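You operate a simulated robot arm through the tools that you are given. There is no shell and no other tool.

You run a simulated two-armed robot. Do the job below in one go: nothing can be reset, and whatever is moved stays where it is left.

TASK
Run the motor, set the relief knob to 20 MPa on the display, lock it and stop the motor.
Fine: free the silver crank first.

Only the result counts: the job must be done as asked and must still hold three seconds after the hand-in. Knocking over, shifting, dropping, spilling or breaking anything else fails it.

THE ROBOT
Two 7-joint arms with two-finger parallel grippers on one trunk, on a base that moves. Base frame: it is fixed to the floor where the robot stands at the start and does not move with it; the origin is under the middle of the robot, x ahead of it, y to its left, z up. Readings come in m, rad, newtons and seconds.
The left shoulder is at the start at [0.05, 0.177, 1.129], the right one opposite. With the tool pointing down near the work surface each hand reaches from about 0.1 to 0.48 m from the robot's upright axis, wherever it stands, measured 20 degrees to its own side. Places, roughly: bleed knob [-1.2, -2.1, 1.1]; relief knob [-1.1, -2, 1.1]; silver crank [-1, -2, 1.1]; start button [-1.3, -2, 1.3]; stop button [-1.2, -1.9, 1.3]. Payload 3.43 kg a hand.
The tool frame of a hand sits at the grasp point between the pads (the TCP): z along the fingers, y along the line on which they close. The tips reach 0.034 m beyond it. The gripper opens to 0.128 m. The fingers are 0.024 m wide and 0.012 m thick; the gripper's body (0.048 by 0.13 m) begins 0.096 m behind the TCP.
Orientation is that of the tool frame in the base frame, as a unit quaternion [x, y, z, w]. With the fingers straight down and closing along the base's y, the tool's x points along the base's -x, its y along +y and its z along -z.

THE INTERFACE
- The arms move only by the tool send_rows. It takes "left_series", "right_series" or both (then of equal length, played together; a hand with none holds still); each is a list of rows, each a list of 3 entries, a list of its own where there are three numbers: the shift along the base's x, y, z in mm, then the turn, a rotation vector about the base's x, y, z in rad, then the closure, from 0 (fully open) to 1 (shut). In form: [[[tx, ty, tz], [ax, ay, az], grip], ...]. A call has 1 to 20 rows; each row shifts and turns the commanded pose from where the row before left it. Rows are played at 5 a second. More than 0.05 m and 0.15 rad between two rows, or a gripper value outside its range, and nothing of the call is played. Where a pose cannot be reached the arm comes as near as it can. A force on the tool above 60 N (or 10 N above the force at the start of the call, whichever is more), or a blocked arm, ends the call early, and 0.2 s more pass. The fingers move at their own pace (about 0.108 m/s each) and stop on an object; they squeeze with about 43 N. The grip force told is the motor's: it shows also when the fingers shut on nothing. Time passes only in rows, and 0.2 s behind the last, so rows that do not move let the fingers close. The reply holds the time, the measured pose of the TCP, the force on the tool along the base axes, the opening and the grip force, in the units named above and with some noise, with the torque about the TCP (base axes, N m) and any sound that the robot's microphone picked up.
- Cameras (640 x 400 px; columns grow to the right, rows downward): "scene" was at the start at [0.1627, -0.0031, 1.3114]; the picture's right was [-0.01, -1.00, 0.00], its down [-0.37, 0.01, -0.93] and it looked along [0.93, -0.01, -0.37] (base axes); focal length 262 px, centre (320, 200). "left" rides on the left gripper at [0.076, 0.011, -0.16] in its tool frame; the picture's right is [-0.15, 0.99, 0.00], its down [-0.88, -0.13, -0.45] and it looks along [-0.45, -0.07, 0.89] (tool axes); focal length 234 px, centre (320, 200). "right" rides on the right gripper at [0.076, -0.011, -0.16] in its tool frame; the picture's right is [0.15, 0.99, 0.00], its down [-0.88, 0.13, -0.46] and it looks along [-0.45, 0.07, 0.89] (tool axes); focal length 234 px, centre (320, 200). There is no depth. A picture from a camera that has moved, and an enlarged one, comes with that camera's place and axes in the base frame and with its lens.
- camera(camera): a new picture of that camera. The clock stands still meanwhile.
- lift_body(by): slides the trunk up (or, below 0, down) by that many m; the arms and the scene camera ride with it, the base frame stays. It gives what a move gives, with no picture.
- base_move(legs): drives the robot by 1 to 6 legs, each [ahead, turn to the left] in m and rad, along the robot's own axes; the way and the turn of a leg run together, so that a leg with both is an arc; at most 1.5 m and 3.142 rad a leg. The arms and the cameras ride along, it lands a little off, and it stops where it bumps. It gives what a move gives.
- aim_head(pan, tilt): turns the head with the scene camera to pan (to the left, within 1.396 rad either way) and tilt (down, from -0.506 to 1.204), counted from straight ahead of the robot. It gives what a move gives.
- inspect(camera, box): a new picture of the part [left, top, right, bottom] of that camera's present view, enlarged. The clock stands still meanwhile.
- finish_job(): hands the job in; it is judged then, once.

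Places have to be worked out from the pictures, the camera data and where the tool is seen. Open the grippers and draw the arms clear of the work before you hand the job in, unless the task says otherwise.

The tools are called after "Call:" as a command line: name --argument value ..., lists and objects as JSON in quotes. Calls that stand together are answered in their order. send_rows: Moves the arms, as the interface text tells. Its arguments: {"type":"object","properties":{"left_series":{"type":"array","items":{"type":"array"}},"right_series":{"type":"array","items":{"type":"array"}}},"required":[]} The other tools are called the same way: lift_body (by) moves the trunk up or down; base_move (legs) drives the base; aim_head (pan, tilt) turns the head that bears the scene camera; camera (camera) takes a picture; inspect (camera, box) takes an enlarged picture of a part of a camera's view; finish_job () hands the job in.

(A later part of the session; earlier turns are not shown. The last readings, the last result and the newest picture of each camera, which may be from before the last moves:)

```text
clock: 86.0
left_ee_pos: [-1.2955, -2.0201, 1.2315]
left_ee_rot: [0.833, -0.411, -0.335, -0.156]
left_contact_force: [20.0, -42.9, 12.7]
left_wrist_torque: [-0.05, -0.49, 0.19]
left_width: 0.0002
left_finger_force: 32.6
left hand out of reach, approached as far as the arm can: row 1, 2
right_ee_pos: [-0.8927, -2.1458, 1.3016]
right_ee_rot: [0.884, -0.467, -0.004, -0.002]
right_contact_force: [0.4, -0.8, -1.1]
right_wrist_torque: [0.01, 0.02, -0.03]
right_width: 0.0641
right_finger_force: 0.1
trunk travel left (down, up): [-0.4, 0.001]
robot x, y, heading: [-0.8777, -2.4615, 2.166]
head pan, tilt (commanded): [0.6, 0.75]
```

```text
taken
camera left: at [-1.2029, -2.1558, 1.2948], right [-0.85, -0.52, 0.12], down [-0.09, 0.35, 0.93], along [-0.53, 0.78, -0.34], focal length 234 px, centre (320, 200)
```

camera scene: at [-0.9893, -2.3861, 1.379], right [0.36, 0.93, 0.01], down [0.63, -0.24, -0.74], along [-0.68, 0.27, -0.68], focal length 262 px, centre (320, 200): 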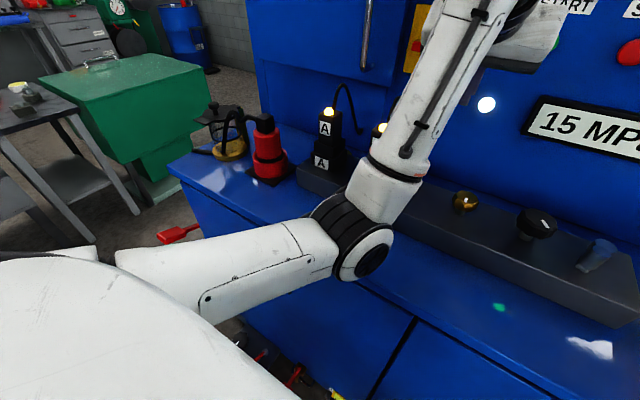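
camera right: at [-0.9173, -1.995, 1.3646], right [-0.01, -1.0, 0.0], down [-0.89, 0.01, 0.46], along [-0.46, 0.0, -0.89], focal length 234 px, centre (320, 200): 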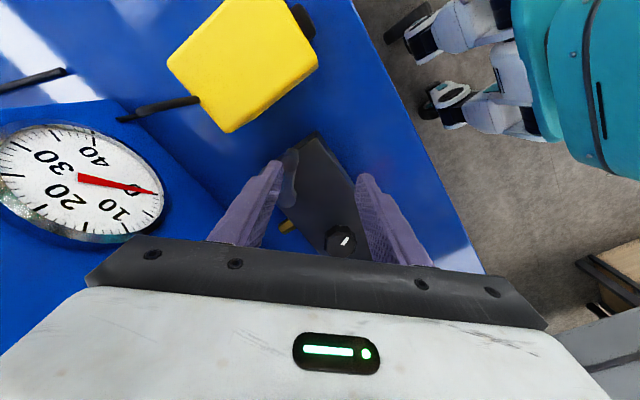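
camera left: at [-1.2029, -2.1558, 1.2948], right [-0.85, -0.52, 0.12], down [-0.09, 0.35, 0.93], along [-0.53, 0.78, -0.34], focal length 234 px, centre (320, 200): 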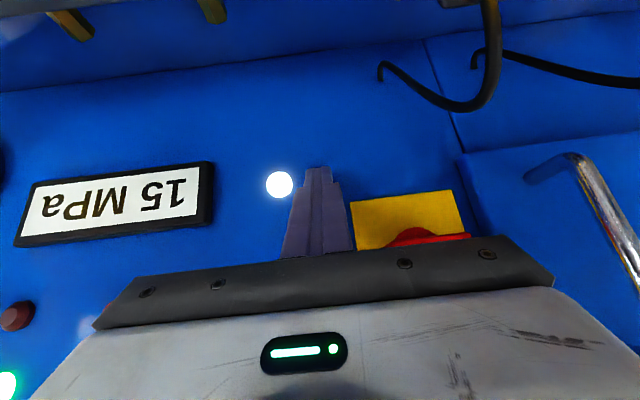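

Moving straight back is not reachable in this arm posture. I retrace toward the last good pose instead: back, up and right while turning the tool forward again, first two steps.

Call:
send_rows --left_series '[[[21, -14, 19], [0.122, 0.0832, 0], 1], [[21, -14, 19], [0.122, 0.0832, 0], 1]]'

Call:
camera --camera "scene"

```text
clock: 86.8
left_ee_pos: [-1.267, -2.0403, 1.2634]
left_ee_rot: [0.774, -0.38, -0.464, -0.202]
left_contact_force: [0.6, -0.4, 1.0]
left_wrist_torque: [-0.01, -0.02, 0.01]
left_width: 0.0
left_finger_force: 33.2
right_ee_pos: [-0.8985, -2.1376, 1.2994]
right_ee_rot: [0.884, -0.468, 0.0, 0.001]
right_contact_force: [-0.4, 0.3, 0.5]
right_wrist_torque: [-0.03, -0.01, 0.0]
right_width: 0.0642
right_finger_force: 0.1
trunk travel left (down, up): [-0.4, 0.001]
robot x, y, heading: [-0.8786, -2.4633, 2.171]
head pan, tilt (commanded): [0.6, 0.75]
stopped in row 2 (left hand): the arm was blocked; the commanded pose is now the measured one
```

```text
taken
camera scene: at [-0.9941, -2.3773, 1.3779], right [0.37, 0.93, 0.0], down [0.64, -0.25, -0.73], along [-0.68, 0.27, -0.68], focal length 262 px, centre (320, 200)
```

scene: 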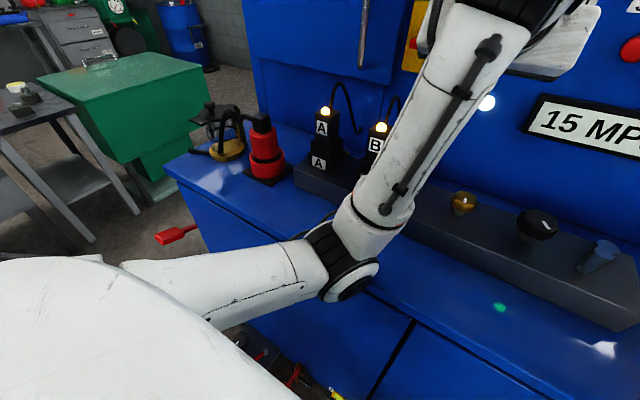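

The fingertips are free of the panel now (no force), but the elbow blocks on the bench edge. I drive the base back 0.15 m so the elbow and the hand come clear of the bench, then sort the left arm out in free space.

Call:
base_move --legs '[[-0.15, 0]]'

Call:
camera --camera "scene"

```text
clock: 88.2
left_ee_pos: [-1.1811, -2.1639, 1.2649]
left_ee_rot: [0.774, -0.379, -0.464, -0.203]
left_contact_force: [0.3, -0.6, 0.2]
left_wrist_torque: [0.01, -0.01, -0.03]
left_width: 0.0002
left_finger_force: 32.7
right_ee_pos: [-0.8118, -2.2644, 1.2991]
right_ee_rot: [0.884, -0.467, -0.001, 0.0]
right_contact_force: [0.2, -0.2, -0.7]
right_wrist_torque: [0.02, 0.01, 0.02]
right_width: 0.0639
right_finger_force: 0.0
trunk travel left (down, up): [-0.4, 0.001]
robot x, y, heading: [-0.7919, -2.5917, 2.165]
head pan, tilt (commanded): [0.6, 0.75]
```

```text
taken
camera scene: at [-0.9082, -2.5035, 1.3781], right [0.36, 0.93, 0.0], down [0.63, -0.25, -0.73], along [-0.68, 0.27, -0.68], focal length 262 px, centre (320, 200)
```

scene: 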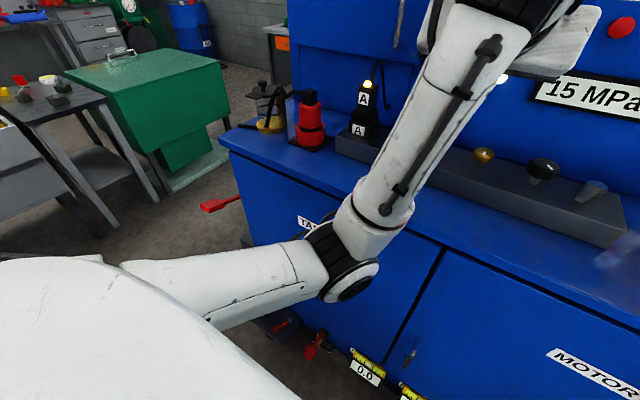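

Clear of the bench. I now try to bring the left hand back toward the body while turning it down, two steps first to see whether the arm follows.

Call:
send_rows --left_series '[[[0, 0, 20], [0, 0, 0], 1], [[0, 0, 20], [0, 0, 0], 1], [[10, -24, 5], [-0.122, -0.0832, 0], 1]]'

Call:
camera --camera "scene"

```text
clock: 89.2
left_ee_pos: [-1.2313, -2.1599, 1.2835]
left_ee_rot: [0.814, -0.38, -0.416, -0.146]
left_contact_force: [-0.1, 1.5, -0.1]
left_wrist_torque: [-0.01, -0.03, -0.02]
left_width: 0.0001
left_finger_force: 33.1
left hand out of reach, approached as far as the arm can: row 3
right_ee_pos: [-0.8119, -2.2636, 1.2985]
right_ee_rot: [0.883, -0.469, -0.001, 0.0]
right_contact_force: [0.2, 0.1, -0.5]
right_wrist_torque: [0.01, 0.02, 0.01]
right_width: 0.0637
right_finger_force: 0.0
trunk travel left (down, up): [-0.4, 0.001]
robot x, y, heading: [-0.7921, -2.5884, 2.169]
head pan, tilt (commanded): [0.6, 0.75]
stopped in row 3 (left hand): the arm was blocked; the commanded pose is now the measured one
```

```text
taken
camera scene: at [-0.9086, -2.5032, 1.378], right [0.36, 0.93, 0.0], down [0.63, -0.25, -0.73], along [-0.68, 0.27, -0.68], focal length 262 px, centre (320, 200)
```

scene: 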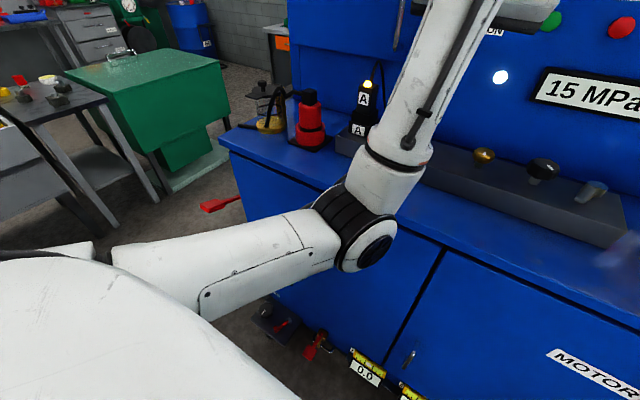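

In this posture (elbow low, forearm up) the hand cannot turn down. I back off another 0.25 m for free space, then extend the arm forward so the elbow can unfold.

Call:
base_move --legs '[[-0.25, 0]]'

Call:
send_rows --left_series '[[[-5, 20, 0], [0.1, 0.069, 0], 1], [[-5, 20, 0], [0.1, 0.069, 0], 1], [[-10, 20, 0], [0.1, 0.069, 0], 1]]'

Call:
camera --camera "scene"

```text
clock: 91.0
left_ee_pos: [-1.092, -2.3641, 1.2826]
left_ee_rot: [0.813, -0.38, -0.415, -0.146]
left_contact_force: [0.0, 0.5, -1.0]
left_wrist_torque: [0.0, -0.01, 0.01]
left_width: 0.0
left_finger_force: 33.6
right_ee_pos: [-0.6738, -2.468, 1.2986]
right_ee_rot: [0.884, -0.467, 0.0, 0.0]
right_contact_force: [0.6, 0.6, 0.5]
right_wrist_torque: [0.02, 0.02, 0.0]
right_width: 0.0639
right_finger_force: 0.1
trunk travel left (down, up): [-0.4, 0.001]
robot x, y, heading: [-0.6528, -2.7946, 2.171]
head pan, tilt (commanded): [0.6, 0.75]
```

```text
clock: 91.8
left_ee_pos: [-1.1132, -2.3052, 1.2841]
left_ee_rot: [0.735, -0.327, -0.55, -0.225]
left_contact_force: [-0.8, 0.6, 0.5]
left_wrist_torque: [-0.02, -0.04, 0.0]
left_width: 0.0002
left_finger_force: 32.7
right_ee_pos: [-0.6746, -2.4657, 1.297]
right_ee_rot: [0.884, -0.468, 0.001, 0.0]
right_contact_force: [-0.1, 0.2, 0.3]
right_wrist_torque: [0.01, -0.02, -0.01]
right_width: 0.064
right_finger_force: 0.1
trunk travel left (down, up): [-0.4, 0.001]
robot x, y, heading: [-0.655, -2.7904, 2.166]
head pan, tilt (commanded): [0.6, 0.75]
```

```text
taken
camera scene: at [-0.7705, -2.706, 1.3779], right [0.36, 0.93, 0.0], down [0.64, -0.25, -0.73], along [-0.68, 0.27, -0.68], focal length 262 px, centre (320, 200)
```

scene: 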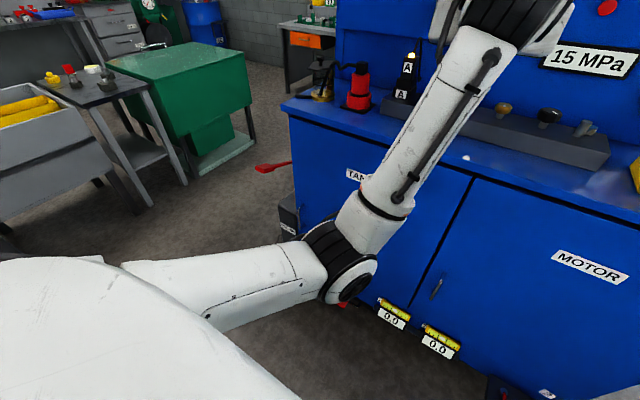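

The arm follows here. I lower the left hand in front of the bench (well short of its edge), which should open the elbow and bring the forearm level.

Call:
send_rows --left_series '[[[5.6, -8.3, -40], [0, 0, 0], 1], [[5.6, -8.3, -40], [0, 0, 0], 1], [[5.6, -8.3, -40], [0, 0, 0], 1], [[5.6, -8.3, -40], [0, 0, 0], 1], [[5.6, -8.3, -40], [0, 0, 0], 1], [[5.6, -8.3, -40], [0, 0, 0], 1]]'

Call:
camera --camera "scene"

```text
clock: 93.2
left_ee_pos: [-1.1043, -2.3371, 1.1653]
left_ee_rot: [0.678, -0.293, -0.625, -0.253]
left_contact_force: [0.3, 0.1, 0.7]
left_wrist_torque: [0.01, 0.02, -0.02]
left_width: 0.0
left_finger_force: 32.7
right_ee_pos: [-0.6743, -2.4666, 1.2992]
right_ee_rot: [0.884, -0.468, 0.0, -0.001]
right_contact_force: [-0.2, -0.1, 0.2]
right_wrist_torque: [0.01, 0.01, 0.0]
right_width: 0.0638
right_finger_force: 0.0
trunk travel left (down, up): [-0.4, 0.001]
robot x, y, heading: [-0.6543, -2.7905, 2.172]
head pan, tilt (commanded): [0.6, 0.75]
stopped in row 6 (left hand): the arm was blocked; the commanded pose is now the measured one
```

```text
taken
camera scene: at [-0.7706, -2.7064, 1.3779], right [0.36, 0.93, 0.0], down [0.64, -0.25, -0.73], along [-0.68, 0.27, -0.68], focal length 262 px, centre (320, 200)
```

scene: 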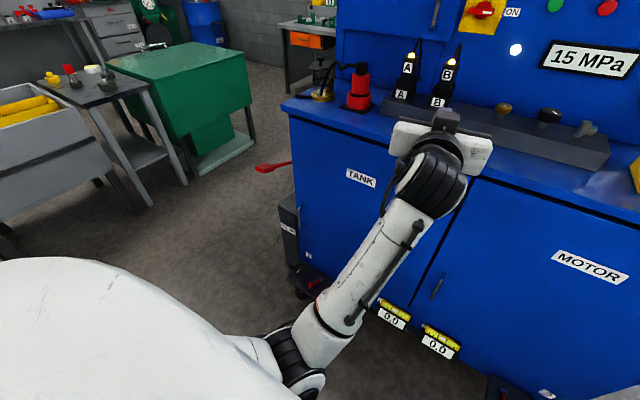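

Elbow hangs low near the body and blocks there. I raise and stretch the left arm far forward (free air above the bench front) so the elbow straightens and the posture can be changed.

Call:
send_rows --left_series '[[[3.7, 19.4, 33], [0, 0, 0], 1], [[3.7, 19.4, 33], [0, 0, 0], 1], [[3.7, 19.4, 33], [0, 0, 0], 1], [[3.7, 19.4, 33], [0, 0, 0], 1], [[3.7, 19.4, 33], [0, 0, 0], 1]]'

Call:
camera --camera "scene"

```text
clock: 94.1
left_ee_pos: [-1.1178, -2.2934, 1.1259]
left_ee_rot: [0.729, -0.332, -0.572, -0.178]
left_contact_force: [-0.4, -0.4, 0.4]
left_wrist_torque: [-0.04, 0.02, 0.0]
left_width: 0.0
left_finger_force: 33.3
right_ee_pos: [-0.6752, -2.4667, 1.2982]
right_ee_rot: [0.884, -0.467, 0.0, 0.0]
right_contact_force: [0.2, 0.0, -0.8]
right_wrist_torque: [-0.02, 0.01, 0.01]
right_width: 0.0641
right_finger_force: 0.0
trunk travel left (down, up): [-0.4, 0.001]
robot x, y, heading: [-0.6532, -2.7888, 2.174]
head pan, tilt (commanded): [0.6, 0.75]
stopped in row 4 (left hand): the arm was blocked; the commanded pose is now the measured one
```

```text
taken
camera scene: at [-0.7706, -2.7063, 1.3779], right [0.36, 0.93, 0.0], down [0.64, -0.25, -0.73], along [-0.68, 0.27, -0.68], focal length 262 px, centre (320, 200)
```

scene: 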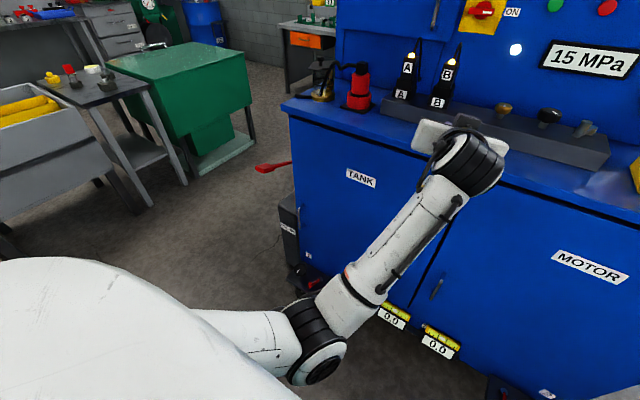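

The arm moved oddly (it seems to be changing posture). I continue with pure upward steps, away from the bench edge.

Call:
send_rows --left_series '[[[6, -9, 20], [0, 0, 0], 1], [[6, -9, 20], [0, 0, 0], 1], [[0, 0, 0], [0, 0, 0], 1]]'

Call:
camera --camera "scene"

```text
clock: 95.1
left_ee_pos: [-1.1275, -2.3229, 1.1454]
left_ee_rot: [0.73, -0.336, -0.577, -0.145]
left_contact_force: [-0.3, -0.5, -0.4]
left_wrist_torque: [0.02, -0.01, 0.02]
left_width: 0.0001
left_finger_force: 33.1
right_ee_pos: [-0.6741, -2.4669, 1.2974]
right_ee_rot: [0.884, -0.467, 0.0, 0.0]
right_contact_force: [-0.8, -0.7, 0.0]
right_wrist_torque: [0.0, 0.03, -0.04]
right_width: 0.064
right_finger_force: 0.0
trunk travel left (down, up): [-0.4, 0.001]
robot x, y, heading: [-0.6535, -2.7928, 2.174]
head pan, tilt (commanded): [0.6, 0.75]
stopped in row 3 (left hand): the arm was blocked; the commanded pose is now the measured one
```

```text
taken
camera scene: at [-0.7706, -2.7065, 1.3779], right [0.36, 0.93, 0.0], down [0.64, -0.25, -0.73], along [-0.68, 0.27, -0.68], focal length 262 px, centre (320, 200)
```

scene: 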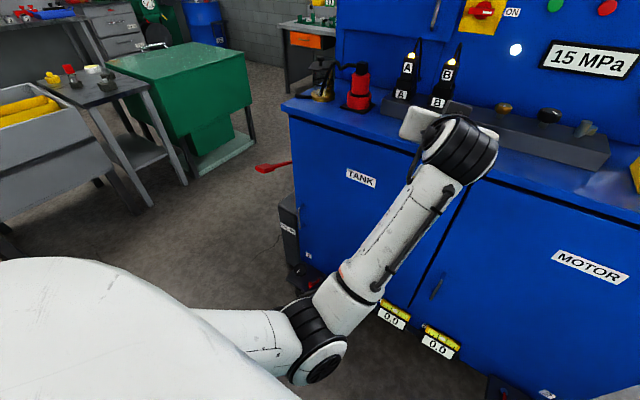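

No force at the tool, so the upper arm probably rubs against the robot's own body. I move the hand to the left, outward, to free it.

Call:
send_rows --left_series '[[[-20, -14, 0], [0, 0, 0], 1], [[-25, -17, 0], [0, 0, 0], 1], [[-25, -17, 0], [0, 0, 0], 1], [[0, 0, 0], [0, 0, 0], 1]]'

Call:
camera --camera "scene"

```text
clock: 96.1
left_ee_pos: [-1.1952, -2.3696, 1.1486]
left_ee_rot: [0.73, -0.337, -0.576, -0.149]
left_contact_force: [-0.4, 0.3, -0.5]
left_wrist_torque: [0.02, 0.0, 0.02]
left_width: 0.0
left_finger_force: 33.0
right_ee_pos: [-0.6746, -2.4672, 1.2992]
right_ee_rot: [0.884, -0.467, 0.002, 0.001]
right_contact_force: [-0.7, -0.2, 0.6]
right_wrist_torque: [0.01, 0.0, -0.03]
right_width: 0.064
right_finger_force: 0.1
trunk travel left (down, up): [-0.4, 0.001]
robot x, y, heading: [-0.6553, -2.7915, 2.168]
head pan, tilt (commanded): [0.6, 0.75]
```

```text
taken
camera scene: at [-0.7701, -2.7062, 1.378], right [0.36, 0.93, 0.0], down [0.64, -0.25, -0.73], along [-0.68, 0.27, -0.68], focal length 262 px, centre (320, 200)
```

scene: 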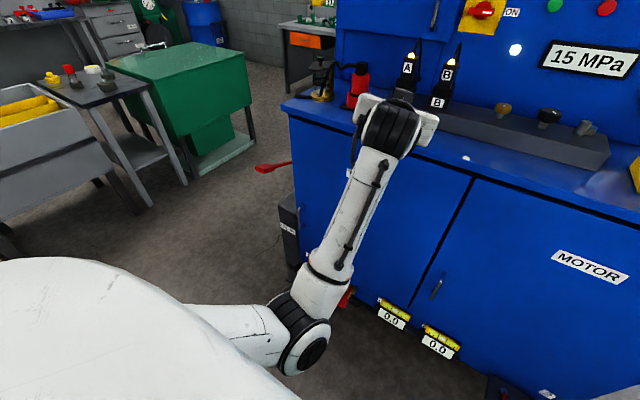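

That works. I carry on further to the left.

Call:
send_rows --left_series '[[[-28, -27, 0], [0, 0, 0], 1], [[-28, -27, 0], [0, 0, 0], 1], [[-28, -27, 0], [0, 0, 0], 1], [[-28, -27, 0], [0, 0, 0], 1], [[-28, -27, 0], [0, 0, 0], 1]]'

Call:
camera --camera "scene"

```text
clock: 97.3
left_ee_pos: [-1.3359, -2.506, 1.1478]
left_ee_rot: [0.73, -0.336, -0.577, -0.149]
left_contact_force: [-0.4, 0.3, 0.7]
left_wrist_torque: [-0.01, 0.0, -0.03]
left_width: 0.0
left_finger_force: 32.7
right_ee_pos: [-0.6744, -2.4669, 1.2975]
right_ee_rot: [0.884, -0.467, 0.0, 0.0]
right_contact_force: [0.1, 0.3, 0.8]
right_wrist_torque: [0.02, -0.02, -0.02]
right_width: 0.0638
right_finger_force: 0.1
trunk travel left (down, up): [-0.4, 0.001]
robot x, y, heading: [-0.6492, -2.7907, 2.17]
head pan, tilt (commanded): [0.6, 0.75]
```

```text
taken
camera scene: at [-0.7709, -2.7069, 1.3779], right [0.36, 0.93, 0.0], down [0.64, -0.25, -0.73], along [-0.68, 0.27, -0.68], focal length 262 px, centre (320, 200)
```

scene: 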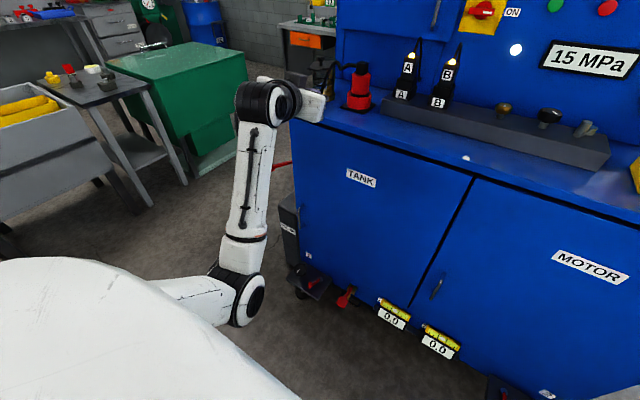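

Here the arm follows. Rather than forcing it down, I park the left hand out to the left, higher and further back, where it cannot touch the bench when I drive in again.

Call:
send_rows --left_series '[[[0, 0, 30], [0, 0, 0], 1], [[0, 0, 30], [0, 0, 0], 1], [[12, -30, 25], [0, 0, 0], 1], [[12, -30, 25], [0, 0, 0], 1]]'

Call:
camera --camera "scene"

```text
clock: 98.3
left_ee_pos: [-1.3114, -2.5663, 1.2563]
left_ee_rot: [0.73, -0.336, -0.576, -0.149]
left_contact_force: [0.1, 0.3, -0.2]
left_wrist_torque: [-0.01, -0.01, 0.01]
left_width: 0.0
left_finger_force: 33.7
right_ee_pos: [-0.6735, -2.4673, 1.2983]
right_ee_rot: [0.884, -0.467, 0.0, 0.0]
right_contact_force: [-0.4, -0.4, 0.1]
right_wrist_torque: [0.0, 0.02, -0.02]
right_width: 0.0643
right_finger_force: 0.1
trunk travel left (down, up): [-0.4, 0.001]
robot x, y, heading: [-0.6538, -2.7916, 2.171]
head pan, tilt (commanded): [0.6, 0.75]
```

```text
taken
camera scene: at [-0.7702, -2.7067, 1.378], right [0.36, 0.93, 0.0], down [0.64, -0.25, -0.73], along [-0.68, 0.27, -0.68], focal length 262 px, centre (320, 200)
```

scene: 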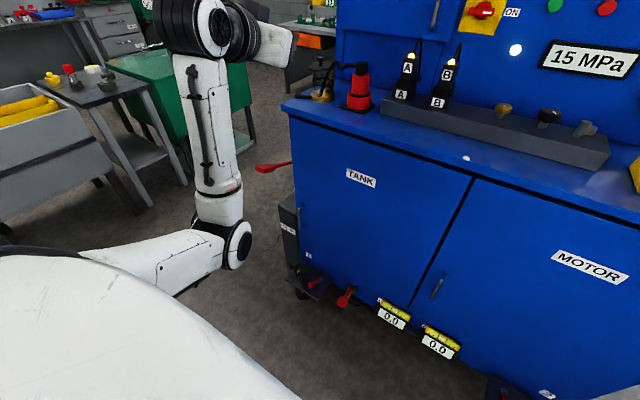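

Tracking well. I draw the hand further back so the elbow also comes behind the line of the bench edge.

Call:
send_rows --left_series '[[[12, -34, 12], [0, 0, 0], 1], [[12, -34, 12], [0, 0, 0], 1], [[12, -34, 12], [0, 0, 0], 1], [[12, -34, 12], [0, 0, 0], 1]]'

Call:
camera --camera "scene"

```text
clock: 99.3
left_ee_pos: [-1.2628, -2.7044, 1.305]
left_ee_rot: [0.73, -0.336, -0.576, -0.149]
left_contact_force: [0.9, 0.0, -0.4]
left_wrist_torque: [0.01, 0.02, -0.01]
left_width: 0.0
left_finger_force: 33.0
right_ee_pos: [-0.6747, -2.4683, 1.2983]
right_ee_rot: [0.884, -0.467, 0.0, 0.0]
right_contact_force: [-0.3, 0.4, -0.8]
right_wrist_torque: [0.03, 0.0, 0.0]
right_width: 0.0638
right_finger_force: 0.1
trunk travel left (down, up): [-0.4, 0.001]
robot x, y, heading: [-0.655, -2.7972, 2.171]
head pan, tilt (commanded): [0.6, 0.75]
```

```text
taken
camera scene: at [-0.7702, -2.7076, 1.3781], right [0.36, 0.93, 0.0], down [0.64, -0.25, -0.73], along [-0.68, 0.27, -0.68], focal length 262 px, centre (320, 200)
```

scene: 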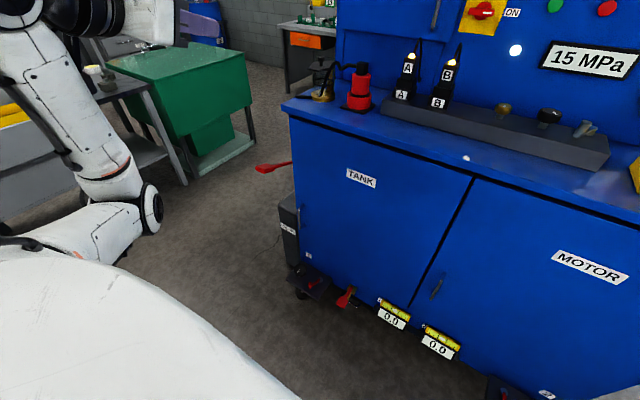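

Good; elbow is out to the left now. Two more steps back for clearance, then I turn the head to the panel again.

Call:
send_rows --left_series '[[[18, -35, 5], [0, 0, 0], 1], [[18, -35, 5], [0, 0, 0], 1]]'

Call:
camera --camera "scene"

Call:
aim_head --pan -0.1 --tilt 0.55

Call:
camera --camera "scene"

```text
clock: 99.9
left_ee_pos: [-1.2264, -2.7711, 1.315]
left_ee_rot: [0.73, -0.337, -0.576, -0.149]
left_contact_force: [-0.8, -0.1, 0.2]
left_wrist_torque: [-0.04, 0.0, 0.02]
left_width: 0.0001
left_finger_force: 32.9
right_ee_pos: [-0.6737, -2.4672, 1.2983]
right_ee_rot: [0.884, -0.467, 0.0, 0.0]
right_contact_force: [-0.2, -1.1, 1.0]
right_wrist_torque: [-0.02, 0.04, -0.02]
right_width: 0.0641
right_finger_force: 0.1
trunk travel left (down, up): [-0.4, 0.001]
robot x, y, heading: [-0.655, -2.7944, 2.168]
head pan, tilt (commanded): [0.6, 0.75]
```

```text
taken
camera scene: at [-0.77, -2.7065, 1.378], right [0.36, 0.93, 0.0], down [0.64, -0.25, -0.73], along [-0.68, 0.27, -0.68], focal length 262 px, centre (320, 200)
```

scene: 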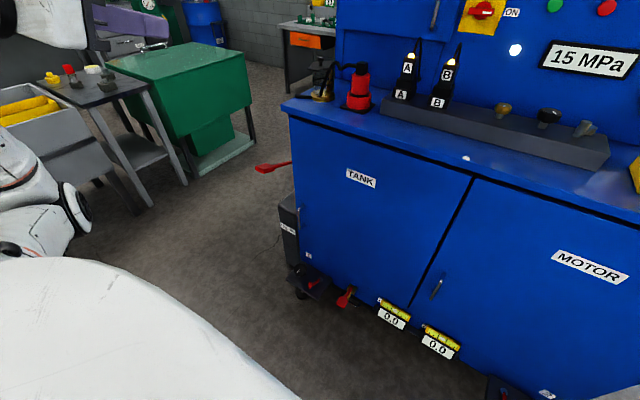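

```text
clock: 101.0
left_ee_pos: [-1.2268, -2.7718, 1.3148]
left_ee_rot: [0.73, -0.335, -0.577, -0.149]
left_contact_force: [-0.7, 0.1, 0.3]
left_wrist_torque: [0.02, -0.01, 0.02]
left_width: 0.0
left_finger_force: 32.9
right_ee_pos: [-0.6738, -2.4673, 1.2979]
right_ee_rot: [0.884, -0.467, 0.0, 0.001]
right_contact_force: [-0.5, 0.8, 0.3]
right_wrist_torque: [0.02, 0.0, -0.03]
right_width: 0.064
right_finger_force: 0.0
trunk travel left (down, up): [-0.4, 0.001]
robot x, y, heading: [-0.6575, -2.7929, 2.17]
head pan, tilt (commanded): [-0.099, 0.55]
```

```text
taken
camera scene: at [-0.7362, -2.6577, 1.3953], right [0.88, 0.48, 0.0], down [0.25, -0.46, -0.85], along [-0.41, 0.75, -0.52], focal length 262 px, centre (320, 200)
```

scene: 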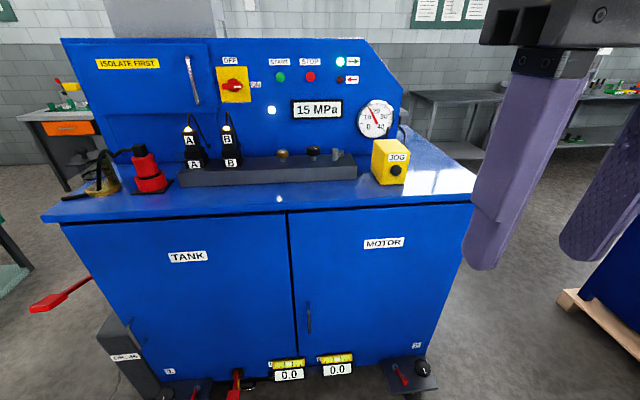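

Overview: switch still ON, 15 MPa, nothing displaced, the two "0.0" readouts at the floor are unchanged. I enlarge the bottom and then drive back in, 6 cm further left than before so the relief knob is better placed for the right arm.

Call:
inspect --camera "scene" --box '[220, 270, 460, 400]'

Call:
inspect --camera "scene" --box '[170, 40, 430, 200]'

```text
2.67 times, centred on (340, 335) of scene
camera zoom: at [-0.7362, -2.6577, 1.3953], right [0.88, 0.48, 0.0], down [0.25, -0.46, -0.85], along [-0.41, 0.75, -0.52], focal length 699 px, centre (267, -160)
```

zoom: 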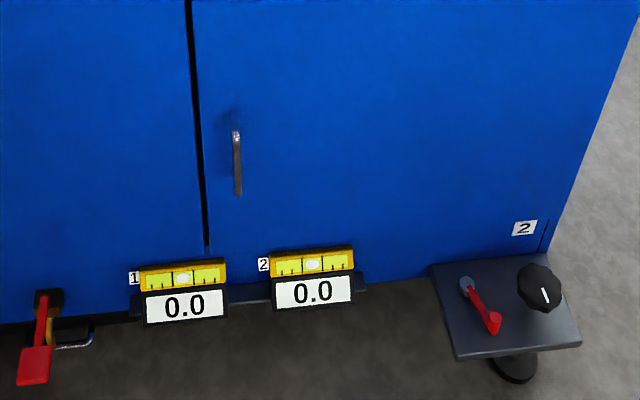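

```text
2.46 times, centred on (300, 120) of scene
camera zoom: at [-0.7362, -2.6577, 1.3953], right [0.88, 0.48, 0.0], down [0.25, -0.46, -0.85], along [-0.41, 0.75, -0.52], focal length 645 px, centre (369, 397)
```

zoom: 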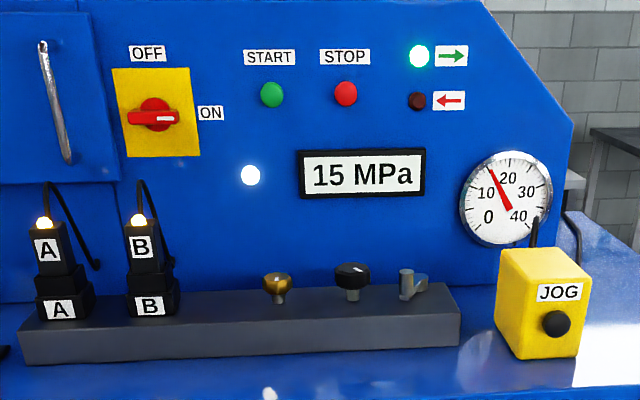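

All unchanged (the floor readouts are levels, still 0.0). I drive back in.

Call:
base_move --legs '[[0, 0.141], [0.4, 0], [0, -0.143]]'

Call:
camera --camera "scene"

```text
clock: 104.7
left_ee_pos: [-1.4971, -2.466, 1.3154]
left_ee_rot: [0.728, -0.34, -0.576, -0.151]
left_contact_force: [-0.1, 0.0, 0.2]
left_wrist_torque: [-0.04, -0.02, 0.0]
left_width: 0.0001
left_finger_force: 32.9
right_ee_pos: [-0.9416, -2.1666, 1.2983]
right_ee_rot: [0.882, -0.472, 0.002, 0.001]
right_contact_force: [-0.1, -0.1, 0.0]
right_wrist_torque: [0.0, 0.02, -0.01]
right_width: 0.0641
right_finger_force: 0.1
trunk travel left (down, up): [-0.4, 0.001]
robot x, y, heading: [-0.9253, -2.4914, 2.152]
head pan, tilt (commanded): [-0.099, 0.55]
```

```text
taken
camera scene: at [-1.006, -2.3568, 1.3953], right [0.88, 0.47, 0.0], down [0.24, -0.46, -0.85], along [-0.4, 0.75, -0.52], focal length 262 px, centre (320, 200)
```

scene: 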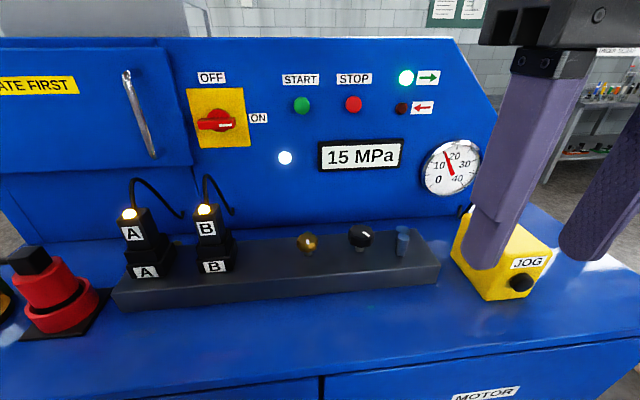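

Back in place: robot at [-0.925, -2.491], heading 2.152; relief knob 0.49 m ahead. I bring the open right hand above the relief knob with the wrist pre-turned 0.4 rad counter-clockwise, leaving room for clockwise turning.

Call:
send_rows --right_series '[[[-27.4, 24.2, -8], [0, 0, 0.067], 0.45], [[-27.4, 24.2, -10], [0, 0, 0.067], 0.45], [[-27.4, 24.2, -20], [0, 0, 0.067], 0.45], [[-27.4, 24.2, -20], [0, 0, 0.067], 0.45], [[-27.4, 24.2, -20], [0, 0, 0.067], 0.45], [[-27.4, 24.1, -20], [0, 0, 0.067], 0.45], [[0, 0, 0], [0, 0, 0], 0.45]]'

Call:
inspect --camera "right" --box '[220, 90, 420, 260]'

Call:
camera --camera "scene"

```text
clock: 106.3
left_ee_pos: [-1.4975, -2.4657, 1.3151]
left_ee_rot: [0.728, -0.341, -0.575, -0.152]
left_contact_force: [-0.6, -0.1, -0.1]
left_wrist_torque: [0.0, 0.01, -0.02]
left_width: 0.0001
left_finger_force: 33.1
right_ee_pos: [-1.1045, -2.023, 1.1977]
right_ee_rot: [0.958, -0.286, 0.0, -0.001]
right_contact_force: [-0.5, 0.4, -1.5]
right_wrist_torque: [0.0, 0.0, 0.0]
right_width: 0.0704
right_finger_force: 0.1
trunk travel left (down, up): [-0.4, 0.001]
robot x, y, heading: [-0.9225, -2.4895, 2.156]
head pan, tilt (commanded): [-0.099, 0.55]
```

```text
2.35 times, centred on (320, 175) of right
camera zoom: at [-1.0364, -2.0544, 1.3563], right [-0.42, -0.91, 0.0], down [-0.81, 0.37, 0.45], along [-0.41, 0.19, -0.89], focal length 551 px, centre (320, 259)
```

zoom: 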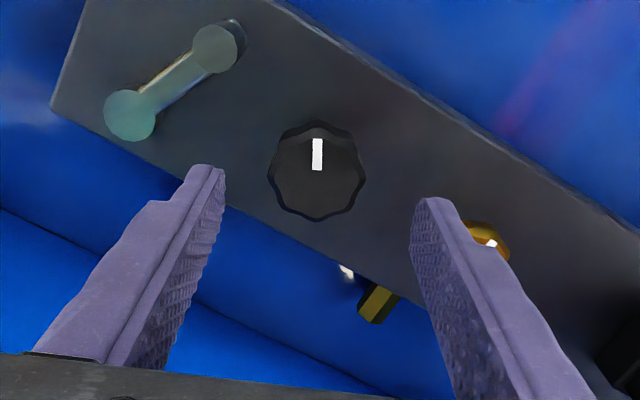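

```text
taken
camera scene: at [-1.0059, -2.3572, 1.3954], right [0.88, 0.47, 0.0], down [0.24, -0.46, -0.85], along [-0.4, 0.75, -0.52], focal length 262 px, centre (320, 200)
```

scene: 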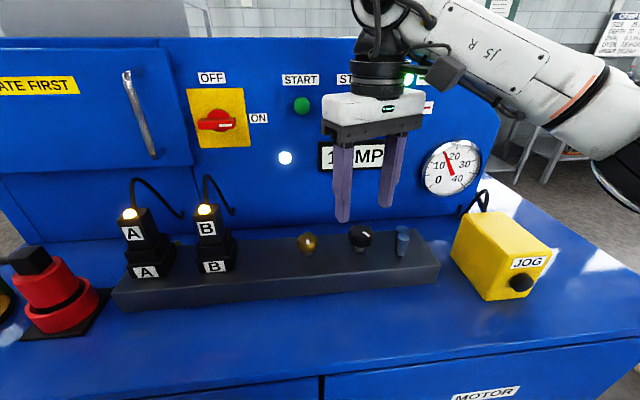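

The relief knob is at [-1.1067, -2.0213], its mark at about -25°. I descend over it with tips staying 10 mm above the block.

Call:
send_rows --right_series '[[[-2, 1.7, -25], [0, 0, 0], 0.45], [[0, 0, -25], [0, 0, 0], 0.45], [[0, 0, -16], [0, 0, 0], 0.45], [[0, 0, -7], [0, 0, 0], 0.45], [[0, 0, 0], [0, 0, 0], 0.45]]'

Call:
inspect --camera "right" --box '[220, 90, 420, 260]'

Call:
inspect --camera "scene" --box '[270, 90, 470, 290]'

```text
clock: 107.5
left_ee_pos: [-1.4976, -2.4643, 1.3152]
left_ee_rot: [0.728, -0.34, -0.576, -0.151]
left_contact_force: [-0.1, -0.2, 0.1]
left_wrist_torque: [-0.01, 0.0, -0.02]
left_width: 0.0
left_finger_force: 33.2
right_ee_pos: [-1.1085, -2.0192, 1.1249]
right_ee_rot: [0.958, -0.286, 0.0, 0.0]
right_contact_force: [-0.3, -0.1, -0.3]
right_wrist_torque: [-0.01, 0.02, -0.02]
right_width: 0.0706
right_finger_force: 0.2
trunk travel left (down, up): [-0.4, 0.001]
robot x, y, heading: [-0.9239, -2.4917, 2.161]
head pan, tilt (commanded): [-0.099, 0.55]
```

```text
2.35 times, centred on (320, 175) of right
camera zoom: at [-1.0401, -2.051, 1.2838], right [-0.42, -0.91, 0.0], down [-0.81, 0.37, 0.45], along [-0.41, 0.19, -0.89], focal length 551 px, centre (320, 259)
```

zoom: 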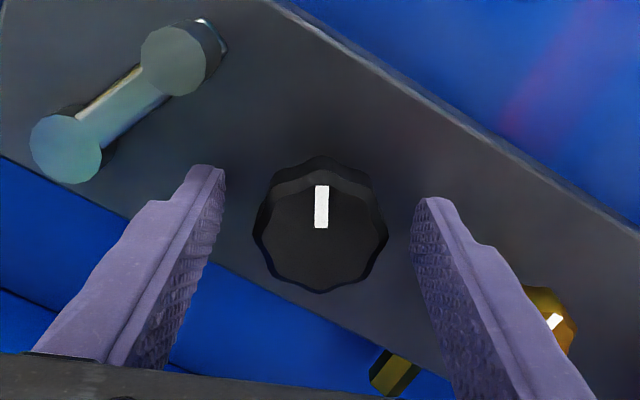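

```text
2.00 times, centred on (370, 190) of scene
camera zoom: at [-1.0063, -2.357, 1.3953], right [0.88, 0.47, 0.0], down [0.25, -0.46, -0.85], along [-0.4, 0.75, -0.52], focal length 524 px, centre (220, 220)
```

zoom: 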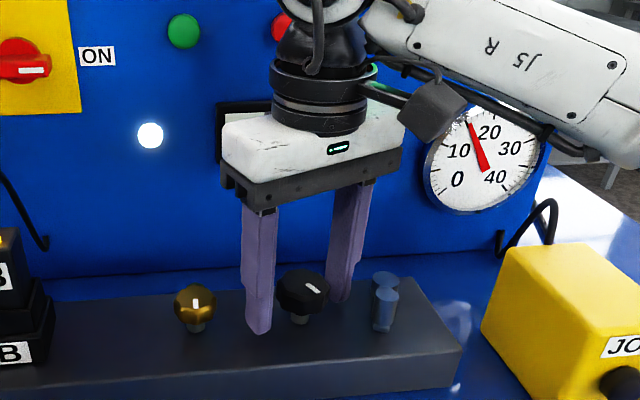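

The knob is centred between the fingers. I close on it, and turn the head left so that the camera sees the display past the gripper.

Call:
send_rows --right_series '[[[1, -1, 0], [0, 0, 0], 0.6], [[0, 0, 0], [0, 0, 0], 1], [[0, 0, 0], [0, 0, 0], 1], [[0, 0, 0], [0, 0, 0], 1]]'

Call:
aim_head --pan 0.8 --tilt 0.35

Call:
camera --camera "scene"

Call:
inspect --camera "right" --box '[220, 90, 420, 260]'

```text
clock: 108.5
left_ee_pos: [-1.4988, -2.4644, 1.3151]
left_ee_rot: [0.728, -0.34, -0.576, -0.152]
left_contact_force: [-0.1, -0.2, -0.3]
left_wrist_torque: [-0.03, 0.01, 0.01]
left_width: 0.0
left_finger_force: 32.8
right_ee_pos: [-1.1071, -2.0186, 1.1267]
right_ee_rot: [0.958, -0.287, 0.001, 0.0]
right_contact_force: [1.1, 3.6, -1.2]
right_wrist_torque: [0.47, -0.03, -0.01]
right_width: 0.0414
right_finger_force: 45.3
trunk travel left (down, up): [-0.4, 0.001]
robot x, y, heading: [-0.925, -2.4913, 2.157]
head pan, tilt (commanded): [-0.099, 0.55]
```

```text
clock: 109.7
left_ee_pos: [-1.4983, -2.465, 1.3168]
left_ee_rot: [0.728, -0.34, -0.576, -0.152]
left_contact_force: [0.5, -0.6, 0.5]
left_wrist_torque: [0.03, -0.01, -0.02]
left_width: 0.0
left_finger_force: 32.8
right_ee_pos: [-1.1083, -2.0195, 1.1266]
right_ee_rot: [0.958, -0.286, 0.001, 0.0]
right_contact_force: [0.8, 5.9, 2.5]
right_wrist_torque: [0.24, -0.01, 0.03]
right_width: 0.0413
right_finger_force: 44.8
trunk travel left (down, up): [-0.4, 0.001]
robot x, y, heading: [-0.9234, -2.4891, 2.16]
head pan, tilt (commanded): [0.799, 0.351]
```

```text
taken
camera scene: at [-1.0554, -2.4186, 1.4136], right [0.18, 0.98, 0.0], down [0.34, -0.06, -0.94], along [-0.92, 0.17, -0.34], focal length 262 px, centre (320, 200)
```

scene: 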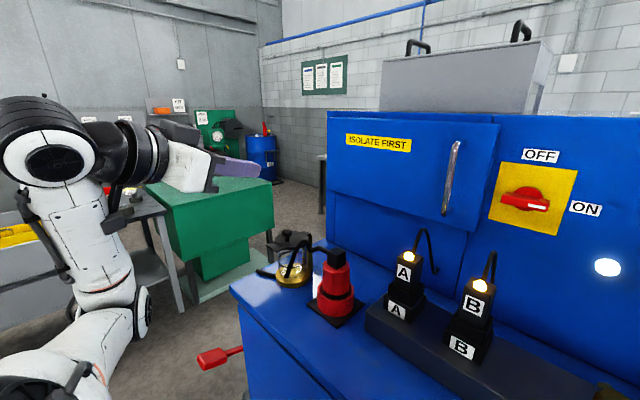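

```text
2.35 times, centred on (320, 175) of right
camera zoom: at [-1.0391, -2.0513, 1.2844], right [-0.42, -0.91, 0.0], down [-0.81, 0.38, 0.45], along [-0.41, 0.19, -0.89], focal length 551 px, centre (320, 259)
```

zoom: 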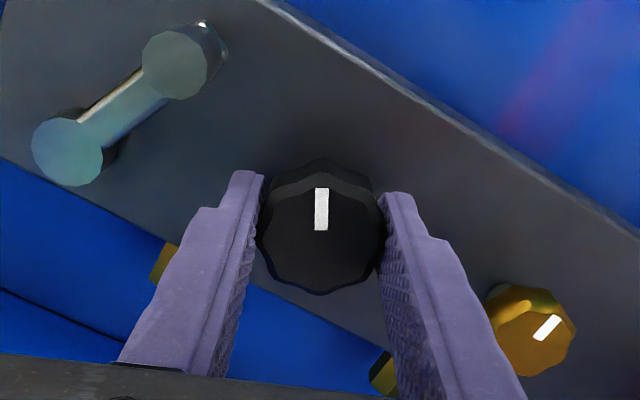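

The knob is gripped (41 mm). The head is turned too far; I aim a bit back so the display comes into view.

Call:
aim_head --pan 0.4 --tilt 0.3

Call:
camera --camera "scene"

```text
clock: 110.6
left_ee_pos: [-1.4987, -2.4651, 1.3151]
left_ee_rot: [0.728, -0.34, -0.576, -0.151]
left_contact_force: [0.5, 0.0, 0.0]
left_wrist_torque: [0.0, 0.01, -0.02]
left_width: 0.0
left_finger_force: 33.2
right_ee_pos: [-1.107, -2.0198, 1.1261]
right_ee_rot: [0.958, -0.287, 0.001, 0.0]
right_contact_force: [1.6, 6.1, 3.2]
right_wrist_torque: [0.04, -0.1, 0.01]
right_width: 0.0415
right_finger_force: 44.3
trunk travel left (down, up): [-0.4, 0.001]
robot x, y, heading: [-0.9248, -2.4925, 2.155]
head pan, tilt (commanded): [0.4, 0.3]
```

```text
taken
camera scene: at [-1.0419, -2.3843, 1.4183], right [0.55, 0.83, 0.0], down [0.25, -0.16, -0.96], along [-0.8, 0.53, -0.3], focal length 262 px, centre (320, 200)
```

scene: 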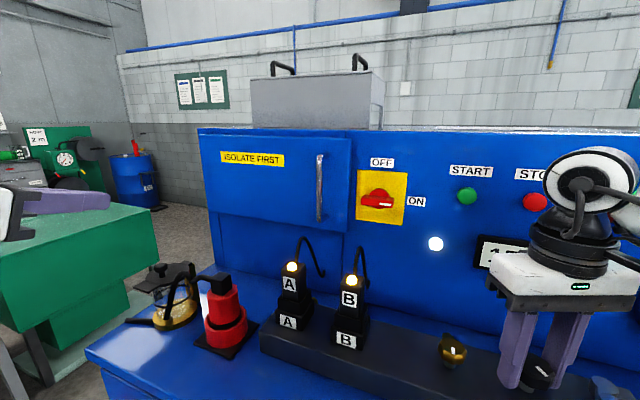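

Only part of the display shows from here; the analog gauge is visible with the head to the right. First I turn the knob clockwise 0.2 rad and check the gauge.

Call:
send_rows --right_series '[[[0, 0, 0], [0, 0, -0.1], 1], [[0, 0, 0], [0, 0, -0.1], 1], [[0, 0, 0], [0, 0, 0], 1]]'

Call:
inspect --camera "scene" --box '[420, 180, 640, 400]'

Call:
aim_head --pan -0.3 --tilt 0.45

Call:
camera --camera "scene"

Call:
inspect --camera "right" --box '[220, 90, 420, 260]'

```text
clock: 111.4
left_ee_pos: [-1.4974, -2.4633, 1.3153]
left_ee_rot: [0.727, -0.341, -0.576, -0.152]
left_contact_force: [-0.5, -0.4, 0.5]
left_wrist_torque: [0.02, 0.0, 0.0]
left_width: 0.0
left_finger_force: 33.4
right_ee_pos: [-1.1069, -2.0188, 1.1253]
right_ee_rot: [0.924, -0.382, 0.0, 0.0]
right_contact_force: [3.9, 10.2, 1.6]
right_wrist_torque: [0.47, 0.35, 0.0]
right_width: 0.0414
right_finger_force: 44.8
trunk travel left (down, up): [-0.4, 0.001]
robot x, y, heading: [-0.9252, -2.4902, 2.161]
head pan, tilt (commanded): [0.4, 0.3]
```

```text
1.82 times, centred on (530, 290) of scene
camera zoom: at [-1.0412, -2.3835, 1.4183], right [0.55, 0.83, 0.0], down [0.25, -0.16, -0.96], along [-0.8, 0.53, -0.3], focal length 477 px, centre (-62, 36)
```

zoom: 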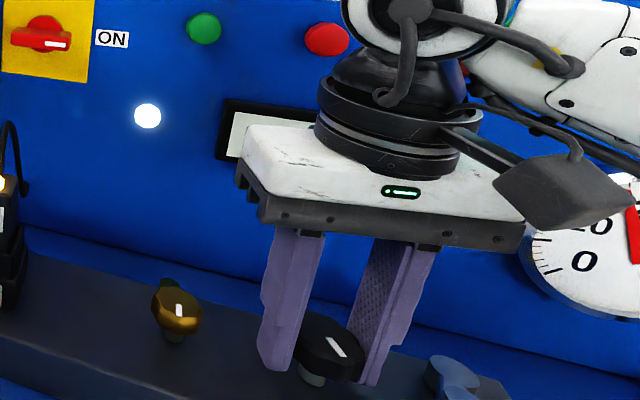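

```text
clock: 112.5
left_ee_pos: [-1.4984, -2.464, 1.3171]
left_ee_rot: [0.727, -0.34, -0.576, -0.152]
left_contact_force: [-0.3, 0.0, 0.5]
left_wrist_torque: [0.0, 0.01, -0.02]
left_width: 0.0001
left_finger_force: 32.8
right_ee_pos: [-1.1065, -2.0192, 1.1251]
right_ee_rot: [0.925, -0.381, 0.001, 0.0]
right_contact_force: [6.2, 12.7, 2.6]
right_wrist_torque: [0.37, -0.15, 0.03]
right_width: 0.0413
right_finger_force: 44.8
trunk travel left (down, up): [-0.4, 0.001]
robot x, y, heading: [-0.9249, -2.4949, 2.159]
head pan, tilt (commanded): [-0.3, 0.45]
```

```text
taken
camera scene: at [-0.9893, -2.3466, 1.4043], right [0.96, 0.28, 0.0], down [0.12, -0.42, -0.9], along [-0.26, 0.86, -0.44], focal length 262 px, centre (320, 200)
```

scene: 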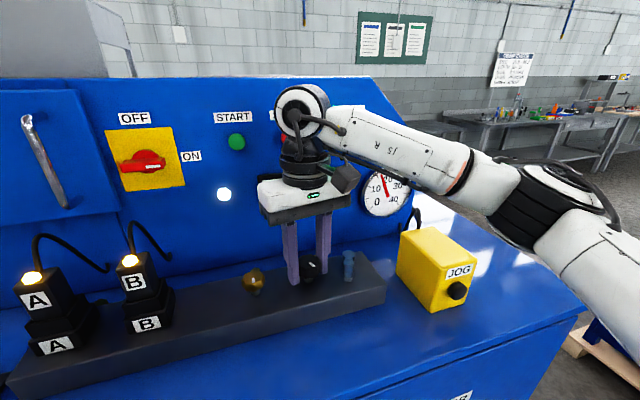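

```text
2.35 times, centred on (320, 175) of right
camera zoom: at [-1.0467, -2.0642, 1.2844], right [-0.59, -0.81, 0.0], down [-0.72, 0.53, 0.45], along [-0.37, 0.27, -0.89], focal length 551 px, centre (320, 259)
```

zoom: 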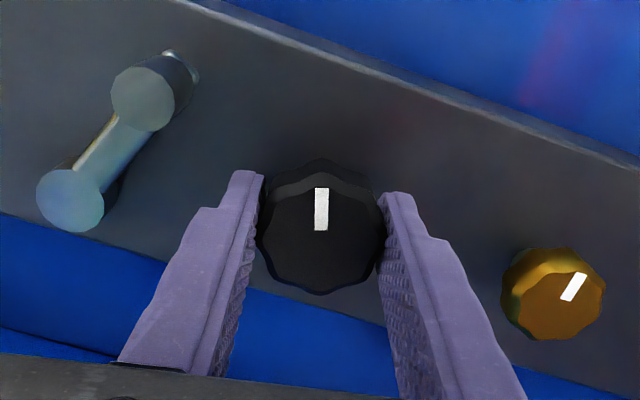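

The mark moved with the gripper, so the knob is free and turned 0.2 rad clockwise. I enlarge the gauge and display.

Call:
inspect --camera "scene" --box '[345, 155, 425, 225]'

Call:
aim_head --pan 0.5 --tilt 0.2

Call:
camera --camera "scene"

```text
5.71 times, centred on (385, 190) of scene
camera zoom: at [-0.9893, -2.3466, 1.4043], right [0.96, 0.28, 0.0], down [0.12, -0.42, -0.9], along [-0.26, 0.86, -0.44], focal length 1498 px, centre (-51, 257)
```

zoom: 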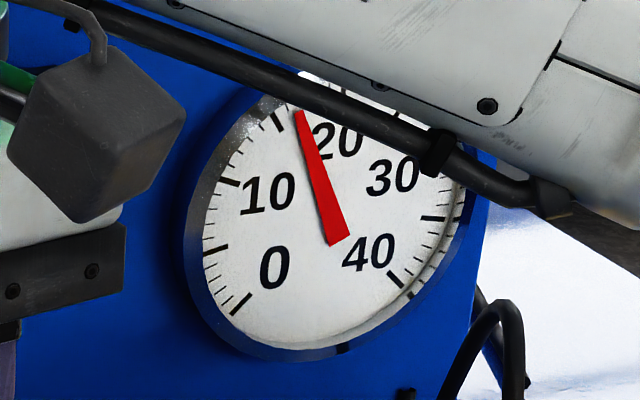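

```text
clock: 113.6
left_ee_pos: [-1.498, -2.4632, 1.3151]
left_ee_rot: [0.727, -0.34, -0.577, -0.152]
left_contact_force: [0.5, 0.5, 0.3]
left_wrist_torque: [0.04, 0.01, -0.04]
left_width: 0.0001
left_finger_force: 33.0
right_ee_pos: [-1.1076, -2.0196, 1.1253]
right_ee_rot: [0.924, -0.381, 0.0, 0.002]
right_contact_force: [7.6, 13.9, 3.6]
right_wrist_torque: [0.12, -0.39, 0.02]
right_width: 0.0414
right_finger_force: 45.1
trunk travel left (down, up): [-0.4, 0.001]
robot x, y, heading: [-0.9259, -2.4965, 2.16]
head pan, tilt (commanded): [0.499, 0.201]
```

```text
taken
camera scene: at [-1.0455, -2.3912, 1.4276], right [0.47, 0.88, 0.0], down [0.18, -0.09, -0.98], along [-0.87, 0.46, -0.2], focal length 262 px, centre (320, 200)
```

scene: 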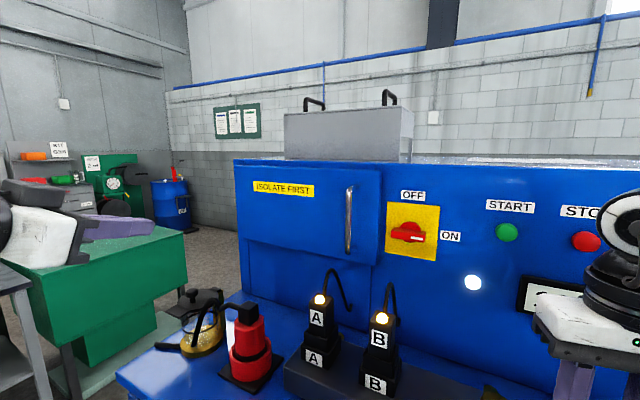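

The gauge rose to about 17 MPa, so clockwise raises the pressure by roughly 10 MPa per rad. I turn a further 0.25 rad clockwise, easing the small side strain, and read the gauge again.

Call:
send_rows --right_series '[[[0.5, 1, 0], [0, 0, -0.1], 1], [[0, 0, 0], [0, 0, -0.1], 1], [[0, 0, 0], [0, 0, -0.05], 1], [[0, 0, 0], [0, 0, 0], 1]]'

Call:
aim_head --pan -0.3 --tilt 0.45

Call:
inspect --camera "scene" --box '[345, 155, 425, 225]'

Call:
inspect --camera "right" --box '[220, 90, 420, 260]'

```text
clock: 114.6
left_ee_pos: [-1.4979, -2.4636, 1.3161]
left_ee_rot: [0.728, -0.341, -0.576, -0.151]
left_contact_force: [0.2, -0.8, -0.4]
left_wrist_torque: [0.0, 0.01, 0.01]
left_width: 0.0002
left_finger_force: 33.2
right_ee_pos: [-1.107, -2.0187, 1.1252]
right_ee_rot: [0.87, -0.493, 0.001, 0.001]
right_contact_force: [8.0, 6.6, -5.5]
right_wrist_torque: [1.24, 0.52, -0.01]
right_width: 0.0413
right_finger_force: 44.7
trunk travel left (down, up): [-0.4, 0.001]
robot x, y, heading: [-0.9253, -2.4889, 2.16]
head pan, tilt (commanded): [0.499, 0.201]
```

```text
clock: 115.7
left_ee_pos: [-1.497, -2.4638, 1.3158]
left_ee_rot: [0.728, -0.34, -0.577, -0.151]
left_contact_force: [0.7, 0.4, 0.0]
left_wrist_torque: [0.01, 0.02, 0.0]
left_width: 0.0
left_finger_force: 33.1
right_ee_pos: [-1.1072, -2.0185, 1.1261]
right_ee_rot: [0.87, -0.494, 0.001, 0.002]
right_contact_force: [7.6, 4.1, -9.1]
right_wrist_torque: [0.76, 0.4, 0.0]
right_width: 0.041
right_finger_force: 45.0
trunk travel left (down, up): [-0.4, 0.001]
robot x, y, heading: [-0.924, -2.4899, 2.16]
head pan, tilt (commanded): [-0.3, 0.45]
```

```text
5.71 times, centred on (385, 190) of scene
camera zoom: at [-0.9894, -2.3468, 1.4042], right [0.96, 0.28, 0.0], down [0.12, -0.42, -0.9], along [-0.26, 0.86, -0.44], focal length 1498 px, centre (-51, 257)
```

zoom: 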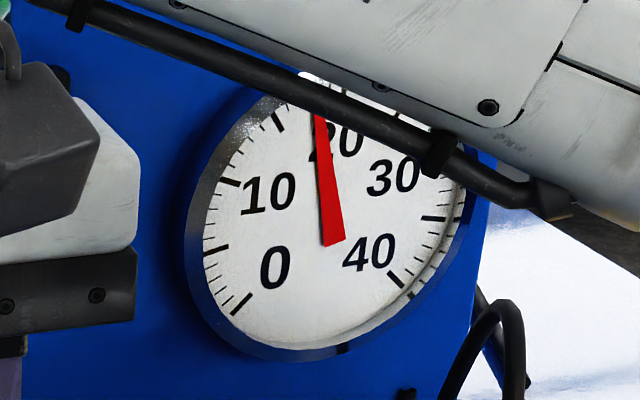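

```text
2.35 times, centred on (320, 175) of right
camera zoom: at [-1.0595, -2.0775, 1.2846], right [-0.77, -0.63, 0.0], down [-0.56, 0.69, 0.45], along [-0.29, 0.35, -0.89], focal length 551 px, centre (320, 259)
```

zoom: 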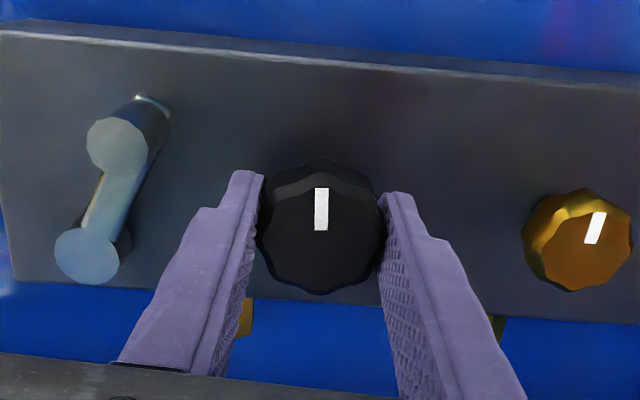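

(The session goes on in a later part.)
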